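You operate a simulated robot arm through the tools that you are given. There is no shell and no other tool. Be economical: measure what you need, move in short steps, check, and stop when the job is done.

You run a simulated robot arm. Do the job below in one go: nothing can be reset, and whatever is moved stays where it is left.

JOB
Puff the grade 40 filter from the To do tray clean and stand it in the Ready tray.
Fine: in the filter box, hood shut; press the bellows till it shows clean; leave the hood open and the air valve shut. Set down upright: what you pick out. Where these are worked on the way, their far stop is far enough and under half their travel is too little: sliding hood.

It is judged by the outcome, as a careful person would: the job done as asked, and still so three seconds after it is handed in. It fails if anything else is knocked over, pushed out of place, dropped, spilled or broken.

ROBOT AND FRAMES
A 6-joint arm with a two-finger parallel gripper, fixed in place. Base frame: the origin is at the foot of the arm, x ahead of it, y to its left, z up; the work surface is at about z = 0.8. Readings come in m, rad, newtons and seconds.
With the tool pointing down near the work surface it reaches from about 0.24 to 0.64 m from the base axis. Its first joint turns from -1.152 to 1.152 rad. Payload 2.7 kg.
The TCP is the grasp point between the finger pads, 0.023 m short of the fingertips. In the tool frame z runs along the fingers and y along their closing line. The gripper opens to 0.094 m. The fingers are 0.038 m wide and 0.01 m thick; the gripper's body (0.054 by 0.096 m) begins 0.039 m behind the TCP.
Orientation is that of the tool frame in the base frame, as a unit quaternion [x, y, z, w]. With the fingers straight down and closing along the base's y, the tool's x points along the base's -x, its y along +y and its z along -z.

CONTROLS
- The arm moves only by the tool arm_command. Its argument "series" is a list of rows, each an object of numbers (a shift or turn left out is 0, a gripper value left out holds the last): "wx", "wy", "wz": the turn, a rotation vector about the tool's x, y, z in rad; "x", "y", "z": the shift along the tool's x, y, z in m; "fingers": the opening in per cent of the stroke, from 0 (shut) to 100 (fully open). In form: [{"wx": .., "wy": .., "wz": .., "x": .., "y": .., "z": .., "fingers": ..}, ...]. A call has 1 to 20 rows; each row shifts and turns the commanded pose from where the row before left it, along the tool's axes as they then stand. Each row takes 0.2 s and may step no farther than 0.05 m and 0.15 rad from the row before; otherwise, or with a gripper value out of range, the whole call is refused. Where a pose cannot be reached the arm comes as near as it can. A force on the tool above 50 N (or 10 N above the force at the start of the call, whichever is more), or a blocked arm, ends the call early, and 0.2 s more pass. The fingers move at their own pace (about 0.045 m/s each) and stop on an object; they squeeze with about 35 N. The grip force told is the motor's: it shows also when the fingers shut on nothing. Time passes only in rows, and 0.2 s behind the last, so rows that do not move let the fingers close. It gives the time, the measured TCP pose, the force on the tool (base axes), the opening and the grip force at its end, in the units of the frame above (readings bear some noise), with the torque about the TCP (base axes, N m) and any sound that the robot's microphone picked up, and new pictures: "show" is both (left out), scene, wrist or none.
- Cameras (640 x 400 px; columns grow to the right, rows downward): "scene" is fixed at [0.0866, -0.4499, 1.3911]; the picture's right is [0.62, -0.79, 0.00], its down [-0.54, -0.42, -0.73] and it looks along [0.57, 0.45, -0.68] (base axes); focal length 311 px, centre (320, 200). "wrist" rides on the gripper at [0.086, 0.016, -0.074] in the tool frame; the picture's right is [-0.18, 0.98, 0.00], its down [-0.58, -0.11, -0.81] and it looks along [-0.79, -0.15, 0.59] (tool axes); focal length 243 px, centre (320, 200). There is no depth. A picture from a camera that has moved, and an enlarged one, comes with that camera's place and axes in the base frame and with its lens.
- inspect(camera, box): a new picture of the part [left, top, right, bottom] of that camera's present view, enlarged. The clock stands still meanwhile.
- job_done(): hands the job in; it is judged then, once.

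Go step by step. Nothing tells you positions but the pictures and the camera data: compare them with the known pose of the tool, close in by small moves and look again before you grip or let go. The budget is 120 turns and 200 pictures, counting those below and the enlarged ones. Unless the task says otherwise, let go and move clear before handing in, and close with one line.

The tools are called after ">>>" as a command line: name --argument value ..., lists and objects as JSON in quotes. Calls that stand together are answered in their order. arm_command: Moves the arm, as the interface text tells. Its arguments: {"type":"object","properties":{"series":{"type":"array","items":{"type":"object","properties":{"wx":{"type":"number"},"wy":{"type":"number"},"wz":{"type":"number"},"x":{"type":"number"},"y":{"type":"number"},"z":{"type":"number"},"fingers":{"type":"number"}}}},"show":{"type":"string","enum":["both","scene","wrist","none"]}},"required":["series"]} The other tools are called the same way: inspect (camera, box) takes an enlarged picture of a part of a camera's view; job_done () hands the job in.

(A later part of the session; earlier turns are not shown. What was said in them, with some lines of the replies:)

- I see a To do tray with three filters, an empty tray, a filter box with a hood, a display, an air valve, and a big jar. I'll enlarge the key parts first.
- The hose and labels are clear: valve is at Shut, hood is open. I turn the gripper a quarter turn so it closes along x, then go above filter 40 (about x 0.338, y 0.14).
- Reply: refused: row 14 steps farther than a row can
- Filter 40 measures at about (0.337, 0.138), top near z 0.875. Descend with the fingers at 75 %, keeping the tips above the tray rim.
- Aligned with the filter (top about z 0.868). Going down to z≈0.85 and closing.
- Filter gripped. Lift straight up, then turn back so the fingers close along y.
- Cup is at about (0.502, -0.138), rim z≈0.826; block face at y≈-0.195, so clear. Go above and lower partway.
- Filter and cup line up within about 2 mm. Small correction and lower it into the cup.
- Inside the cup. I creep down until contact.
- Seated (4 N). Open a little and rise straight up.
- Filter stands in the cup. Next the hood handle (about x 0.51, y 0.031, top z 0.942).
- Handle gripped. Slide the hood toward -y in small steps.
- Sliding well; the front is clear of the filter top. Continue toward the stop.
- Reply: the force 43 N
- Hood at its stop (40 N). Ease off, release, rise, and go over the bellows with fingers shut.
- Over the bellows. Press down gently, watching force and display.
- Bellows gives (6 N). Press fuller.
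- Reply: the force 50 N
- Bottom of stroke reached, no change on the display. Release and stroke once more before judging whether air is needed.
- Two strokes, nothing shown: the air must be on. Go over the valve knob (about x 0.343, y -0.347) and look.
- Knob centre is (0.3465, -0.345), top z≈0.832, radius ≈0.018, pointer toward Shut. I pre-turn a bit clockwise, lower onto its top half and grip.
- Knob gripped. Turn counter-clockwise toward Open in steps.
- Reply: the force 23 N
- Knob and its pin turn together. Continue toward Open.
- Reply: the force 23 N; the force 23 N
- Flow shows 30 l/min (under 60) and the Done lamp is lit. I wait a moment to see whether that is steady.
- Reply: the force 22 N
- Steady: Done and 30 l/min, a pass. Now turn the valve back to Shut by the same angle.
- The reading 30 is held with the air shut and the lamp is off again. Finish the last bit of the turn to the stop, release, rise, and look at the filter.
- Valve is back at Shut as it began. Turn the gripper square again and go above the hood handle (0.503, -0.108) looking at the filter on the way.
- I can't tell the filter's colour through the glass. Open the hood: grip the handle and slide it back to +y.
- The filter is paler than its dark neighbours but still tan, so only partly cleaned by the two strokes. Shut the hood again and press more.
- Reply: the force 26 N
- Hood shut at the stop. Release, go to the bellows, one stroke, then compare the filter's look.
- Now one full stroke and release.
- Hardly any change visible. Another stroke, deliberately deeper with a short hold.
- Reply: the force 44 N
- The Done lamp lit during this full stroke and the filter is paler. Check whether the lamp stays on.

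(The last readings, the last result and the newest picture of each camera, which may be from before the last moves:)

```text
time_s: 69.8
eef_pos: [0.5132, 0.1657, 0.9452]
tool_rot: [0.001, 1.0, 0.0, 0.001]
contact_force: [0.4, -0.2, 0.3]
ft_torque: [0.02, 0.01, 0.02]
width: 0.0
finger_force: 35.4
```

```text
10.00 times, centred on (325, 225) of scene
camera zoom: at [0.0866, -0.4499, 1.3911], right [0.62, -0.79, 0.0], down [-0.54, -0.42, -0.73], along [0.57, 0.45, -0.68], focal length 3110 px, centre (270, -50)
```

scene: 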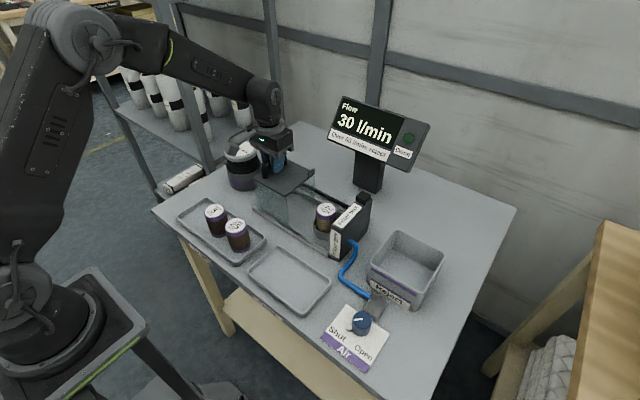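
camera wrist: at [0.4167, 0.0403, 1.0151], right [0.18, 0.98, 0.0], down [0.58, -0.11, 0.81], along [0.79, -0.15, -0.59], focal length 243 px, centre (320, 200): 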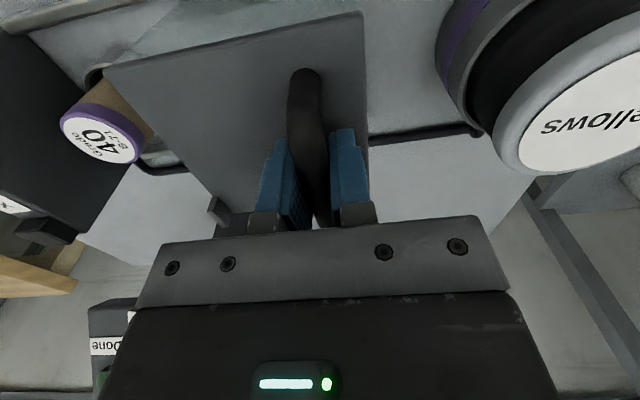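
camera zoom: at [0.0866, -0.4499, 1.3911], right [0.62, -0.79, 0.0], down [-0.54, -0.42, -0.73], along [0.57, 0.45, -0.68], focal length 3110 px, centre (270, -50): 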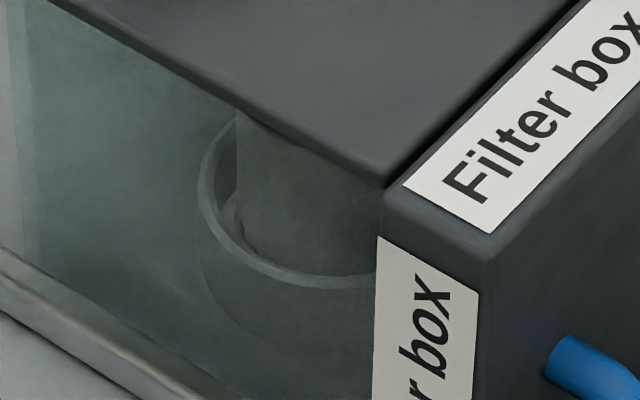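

Lamp steadily on with the air shut: clean. Now open the hood again.

>>> arm_command --series '[{"z": -0.03}, {"z": -0.025}, {"y": -0.04}, {"y": -0.04}, {"y": -0.04}, {"y": -0.04}, {"y": -0.04}, {"y": -0.04}, {"y": -0.035, "x": 0.008, "fingers": 50}, {"z": 0.03}, {"z": 0.025}, {"z": 0.005}, {"fingers": 0}, {}, {}, {}]'

```text
time_s: 73.2
eef_pos: [0.5049, -0.1089, 0.9399]
tool_rot: [0.0, 1.0, 0.0, 0.0]
contact_force: [0.5, -3.2, -3.5]
ft_torque: [-0.02, -0.32, -0.02]
width: 0.0133
finger_force: 45.0
camera wrist: at [0.4175, -0.0921, 1.0147], right [0.18, 0.98, 0.0], down [0.58, -0.11, 0.81], along [0.79, -0.15, -0.59], focal length 243 px, centre (320, 200)
```

scene: 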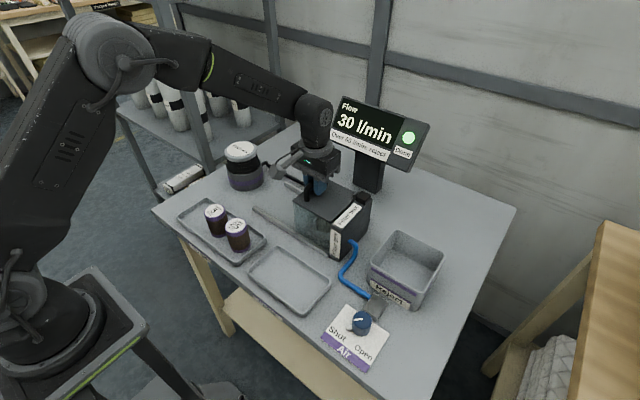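
wrist: 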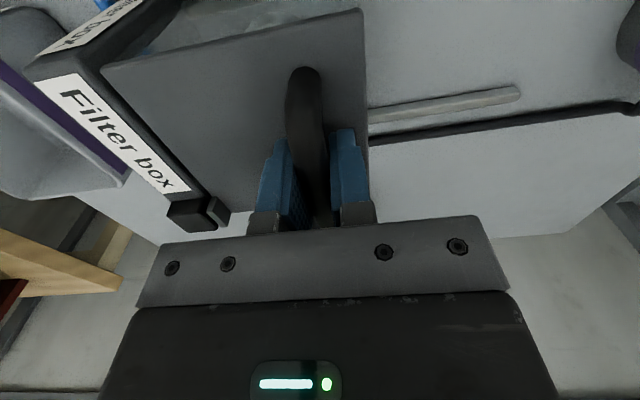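

>>> arm_command --series '[{"y": 0.01}, {"y": 0.016}, {"y": 0.016}, {"y": 0.016}, {"y": 0.016}, {"y": 0.016}, {"y": 0.016}, {"y": 0.014}, {"y": 0.008}, {"y": 0.005}, {"y": 0.002}]' --show "none"

>>> inspect --camera "scene" --box '[230, 110, 430, 240]'

```text
time_s: 75.6
eef_pos: [0.5044, 0.0263, 0.939]
tool_rot: [0.001, 1.0, -0.001, 0.001]
contact_force: [14.9, -14.8, -15.2]
ft_torque: [0.06, -1.15, 0.07]
width: 0.0135
finger_force: 44.7
```

```text
3.08 times, centred on (330, 175) of scene
camera zoom: at [0.0871, -0.4503, 1.3909], right [0.62, -0.79, 0.0], down [-0.54, -0.42, -0.73], along [0.57, 0.45, -0.68], focal length 957 px, centre (289, 277)
```

zoom: 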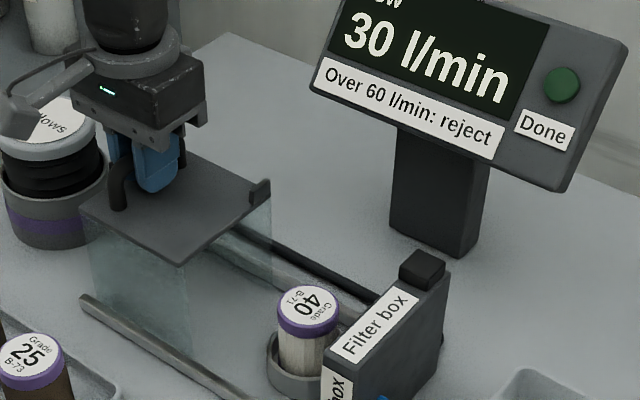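

The filter is now white: clean, and the hood is at its open stop. Release and go above the filter.

>>> arm_command --series '[{"y": -0.002, "fingers": 50}, {}, {}, {"z": -0.03}, {"z": -0.04}, {"y": -0.04, "fingers": 66}, {"y": -0.04}, {"y": -0.04}, {"y": -0.044}, {}]'

>>> inspect --camera "wrist" --box '[190, 0, 430, 150]'

```text
time_s: 77.8
eef_pos: [0.504, -0.1395, 1.0098]
tool_rot: [0.0, 1.0, -0.001, 0.0]
contact_force: [-0.2, -0.4, -0.5]
ft_torque: [0.01, -0.02, 0.0]
width: 0.0619
finger_force: 0.1
camera wrist: at [0.418, -0.1224, 1.0854], right [0.18, 0.98, 0.0], down [0.58, -0.11, 0.81], along [0.79, -0.15, -0.59], focal length 243 px, centre (320, 200)
```

scene: 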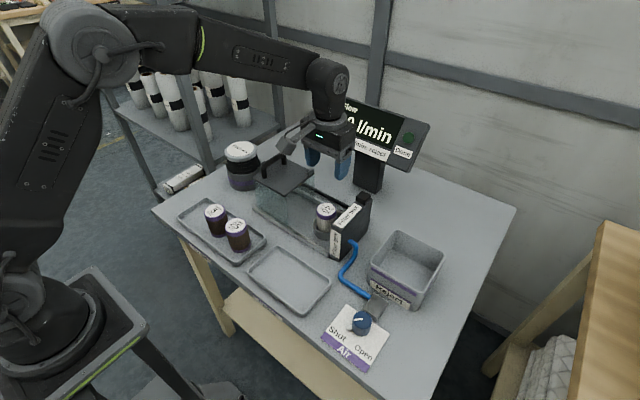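
wrist: 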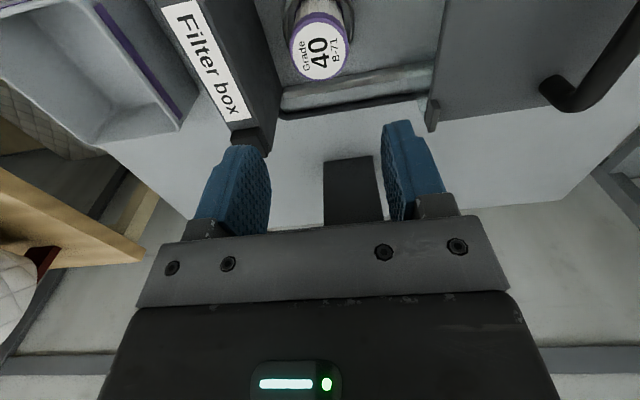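

```text
2.67 times, centred on (310, 75) of wrist
camera zoom: at [0.418, -0.1224, 1.0854], right [0.18, 0.98, 0.0], down [0.58, -0.11, 0.81], along [0.79, -0.15, -0.59], focal length 647 px, centre (347, 533)
```

zoom: 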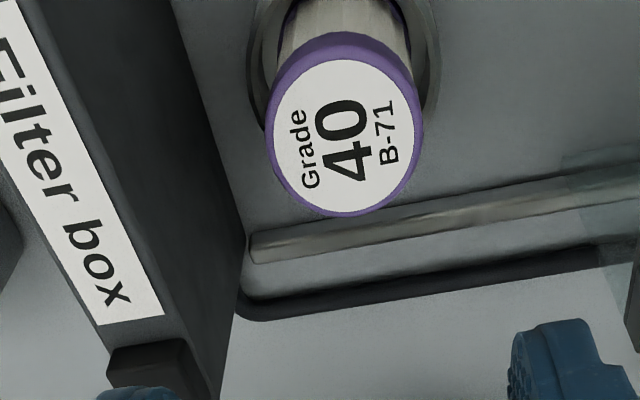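

Filter is right beneath. Descend and grip.

>>> arm_command --series '[{"z": 0.04}, {"z": 0.04}, {"z": 0.04}, {"z": 0.025}, {"z": 0.012}, {"fingers": 20}, {}, {}, {}]'

```text
time_s: 79.8
eef_pos: [0.5034, -0.1401, 0.8538]
tool_rot: [0.0, 1.0, 0.0, 0.0]
contact_force: [-0.1, 0.2, 0.7]
ft_torque: [0.0, 0.02, -0.04]
width: 0.0469
finger_force: 34.6
camera wrist: at [0.4171, -0.1235, 0.9286], right [0.18, 0.98, 0.0], down [0.58, -0.11, 0.81], along [0.79, -0.15, -0.59], focal length 243 px, centre (320, 200)
```

scene: 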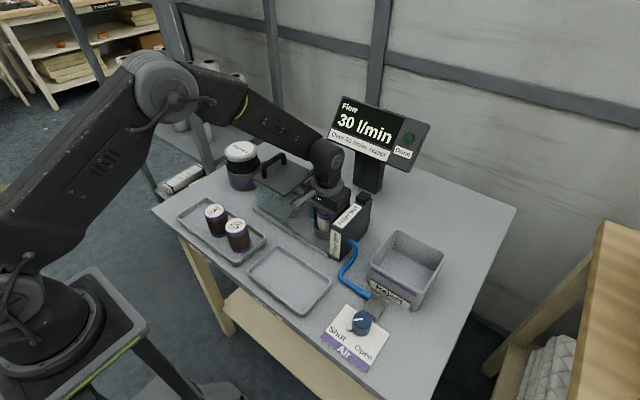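
wrist: 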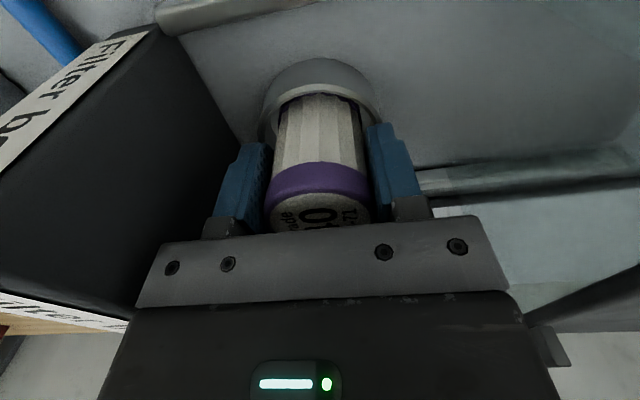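

Gripped. Lift clear and carry to above the Ready tray (about 0.34, -0.168).

>>> arm_command --series '[{"z": -0.02}, {"z": -0.04}, {"z": -0.04}, {"z": -0.03}, {"x": 0.04}, {"x": 0.04}, {"x": 0.04, "y": -0.014}, {"x": 0.043, "y": -0.014}, {"z": 0.03}, {"z": 0.02}, {}]'

>>> inspect --camera "scene" --box '[230, 190, 358, 310]'

```text
time_s: 82.2
eef_pos: [0.3404, -0.1666, 0.9322]
tool_rot: [-0.001, 1.0, 0.001, 0.0]
contact_force: [0.1, 0.0, -0.1]
ft_torque: [-0.02, 0.01, 0.01]
width: 0.047
finger_force: 34.7
camera wrist: at [0.2537, -0.1503, 1.0075], right [0.18, 0.98, 0.0], down [0.58, -0.11, 0.81], along [0.79, -0.15, -0.59], focal length 243 px, centre (320, 200)
```

scene: 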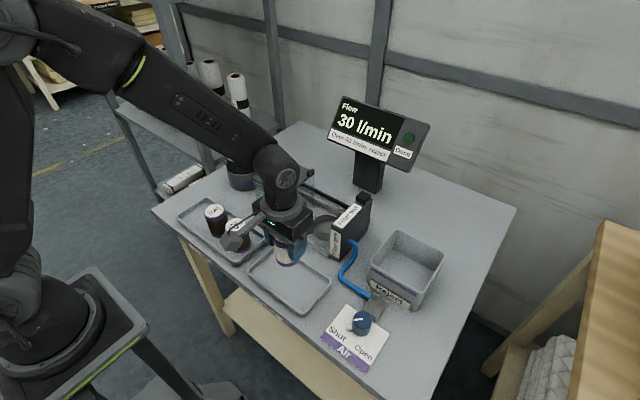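
wrist: 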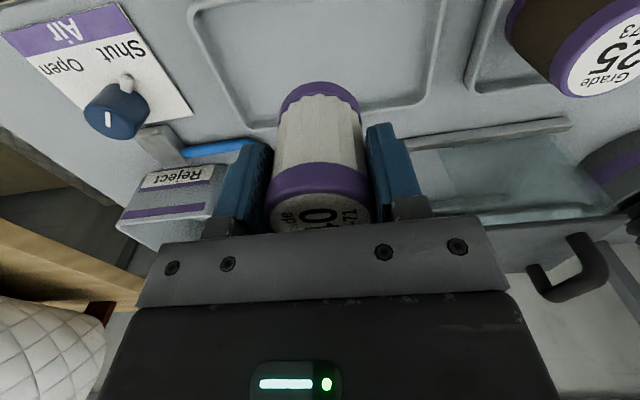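

```text
3.33 times, centred on (294, 250) of scene
camera zoom: at [0.0866, -0.4499, 1.3911], right [0.62, -0.79, 0.0], down [-0.54, -0.42, -0.73], along [0.57, 0.45, -0.68], focal length 1037 px, centre (407, 33)
```

zoom: 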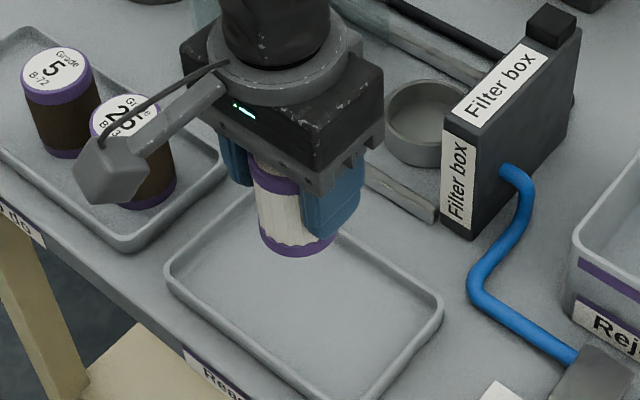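

Over the tray. Lower, then creep to contact.

>>> arm_command --series '[{"z": 0.03}, {"z": 0.025}, {"z": 0.015}, {"z": 0.005}, {}]'

>>> arm_command --series '[{"z": 0.0015}, {"z": 0.001}, {"z": 0.001}, {}]' --show "none"

>>> inspect --camera "scene" --box '[230, 190, 358, 310]'

```text
time_s: 83.4
eef_pos: [0.3395, -0.1665, 0.8572]
tool_rot: [-0.001, 1.0, 0.0, 0.0]
contact_force: [0.2, 0.3, -0.8]
ft_torque: [0.03, 0.0, 0.02]
width: 0.0469
finger_force: 35.2
camera wrist: at [0.2533, -0.1505, 0.9325], right [0.18, 0.98, 0.0], down [0.58, -0.11, 0.81], along [0.79, -0.15, -0.59], focal length 243 px, centre (320, 200)
```

scene: 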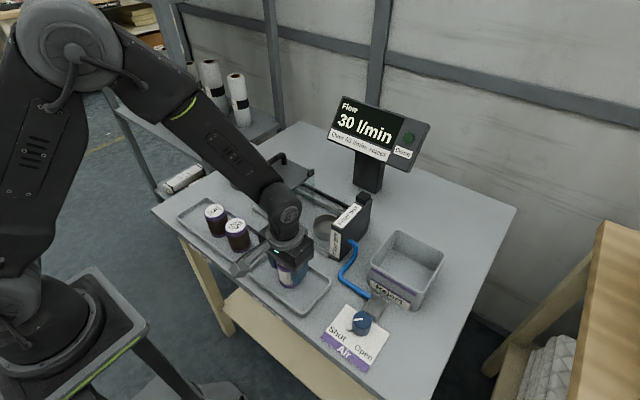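
wrist: 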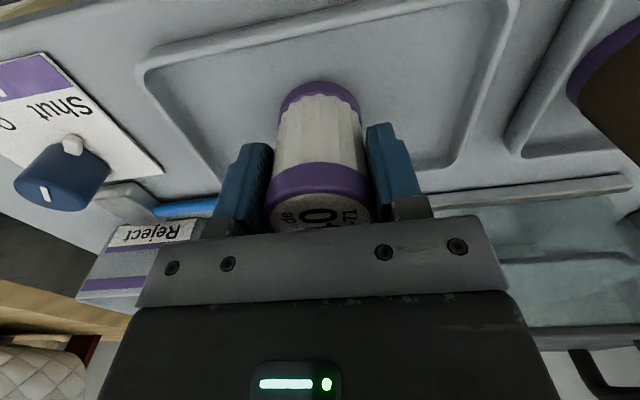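

```text
time_s: 84.4
eef_pos: [0.3405, -0.1675, 0.8545]
tool_rot: [0.0, 1.0, -0.001, 0.0]
contact_force: [0.2, 0.2, -0.7]
ft_torque: [0.0, 0.02, 0.01]
width: 0.0471
finger_force: 34.9
```

```text
3.33 times, centred on (294, 250) of scene
camera zoom: at [0.0866, -0.4499, 1.3911], right [0.62, -0.79, 0.0], down [-0.54, -0.42, -0.73], along [0.57, 0.45, -0.68], focal length 1037 px, centre (407, 33)
```

zoom: 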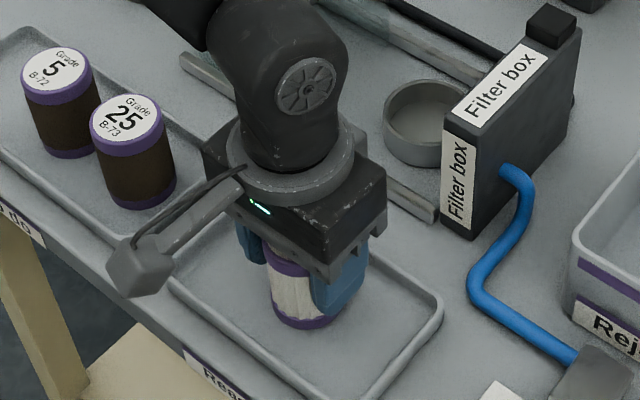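

>>> arm_command --series '[{"z": 0.001}, {"z": 0.001}, {"z": 0.001}, {}]' --show "none"

```text
time_s: 85.4
eef_pos: [0.3408, -0.1666, 0.8522]
tool_rot: [0.0, 1.0, 0.0, 0.0]
contact_force: [-5.1, 4.6, 20.9]
ft_torque: [0.29, 0.26, 0.04]
width: 0.0472
finger_force: 34.8
```

Firm contact with the tray (21 N). Ease up a hair, release and rise.

>>> arm_command --series '[{"z": -0.0012}, {"fingers": 70}, {}, {}, {"z": -0.03}, {"z": -0.04}, {"z": -0.04}, {"z": -0.04}, {"x": 0.03}, {"x": 0.03}, {}]'

>>> inspect --camera "scene" --box '[230, 190, 454, 380]'

>>> inspect --camera "scene" --box '[170, 120, 410, 270]'

```text
time_s: 87.8
eef_pos: [0.2789, -0.168, 1.0038]
tool_rot: [0.0, 1.0, 0.001, 0.0]
contact_force: [-1.6, -0.3, 1.2]
ft_torque: [0.0, 0.0, 0.01]
width: 0.0658
finger_force: 0.1
camera wrist: at [0.1925, -0.1507, 1.0784], right [0.18, 0.98, 0.0], down [0.58, -0.11, 0.81], along [0.79, -0.15, -0.59], focal length 243 px, centre (320, 200)
```

scene: 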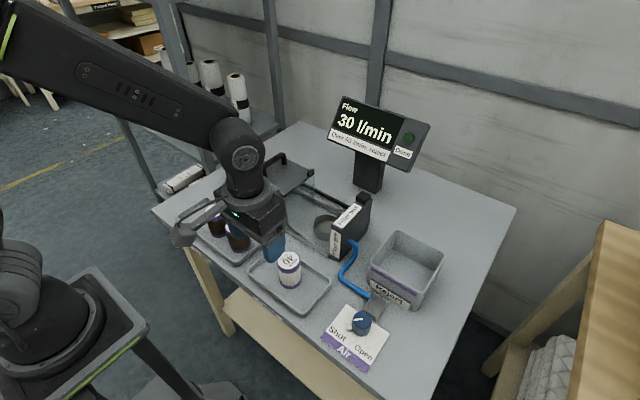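
wrist: 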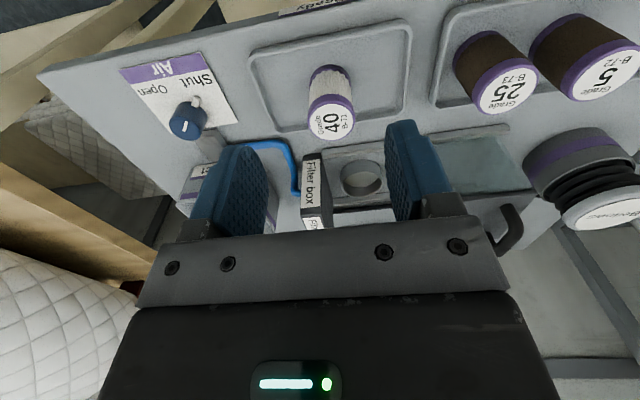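

```text
2.11 times, centred on (342, 285) of scene
camera zoom: at [0.0865, -0.4499, 1.3911], right [0.62, -0.79, 0.0], down [-0.54, -0.42, -0.73], along [0.57, 0.45, -0.68], focal length 655 px, centre (274, 21)
```

zoom: 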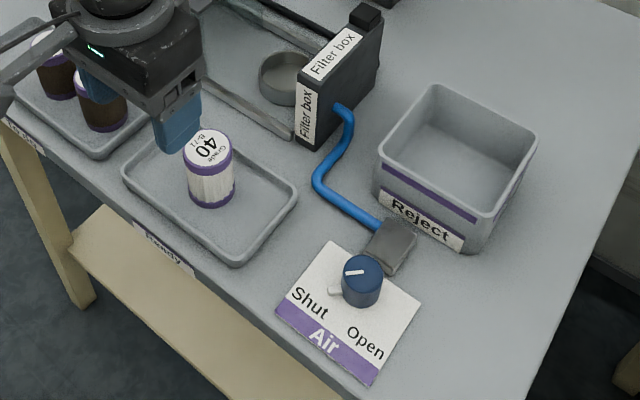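

```text
2.67 times, centred on (290, 195) of scene
camera zoom: at [0.0865, -0.4499, 1.3911], right [0.62, -0.79, 0.0], down [-0.54, -0.42, -0.73], along [0.57, 0.45, -0.68], focal length 829 px, centre (400, 213)
```

zoom: 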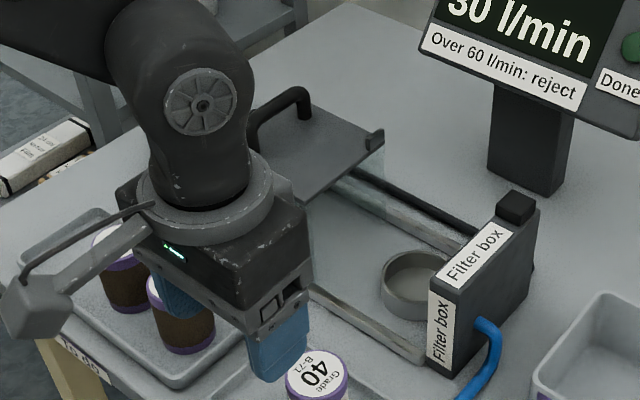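

Filter 40 stands upright and white in the Ready tray. The hood is open, the valve is shut, and nothing else has moved.

>>> job_done

```text
The job is handed in.
```

The grade 40 filter is puffed clean and standing upright in the Ready tray, with the hood open and the air valve shut. The 30 l/min flow reading (limit 60) was taken partway through the cleaning, and I didn't retest it afterwards.
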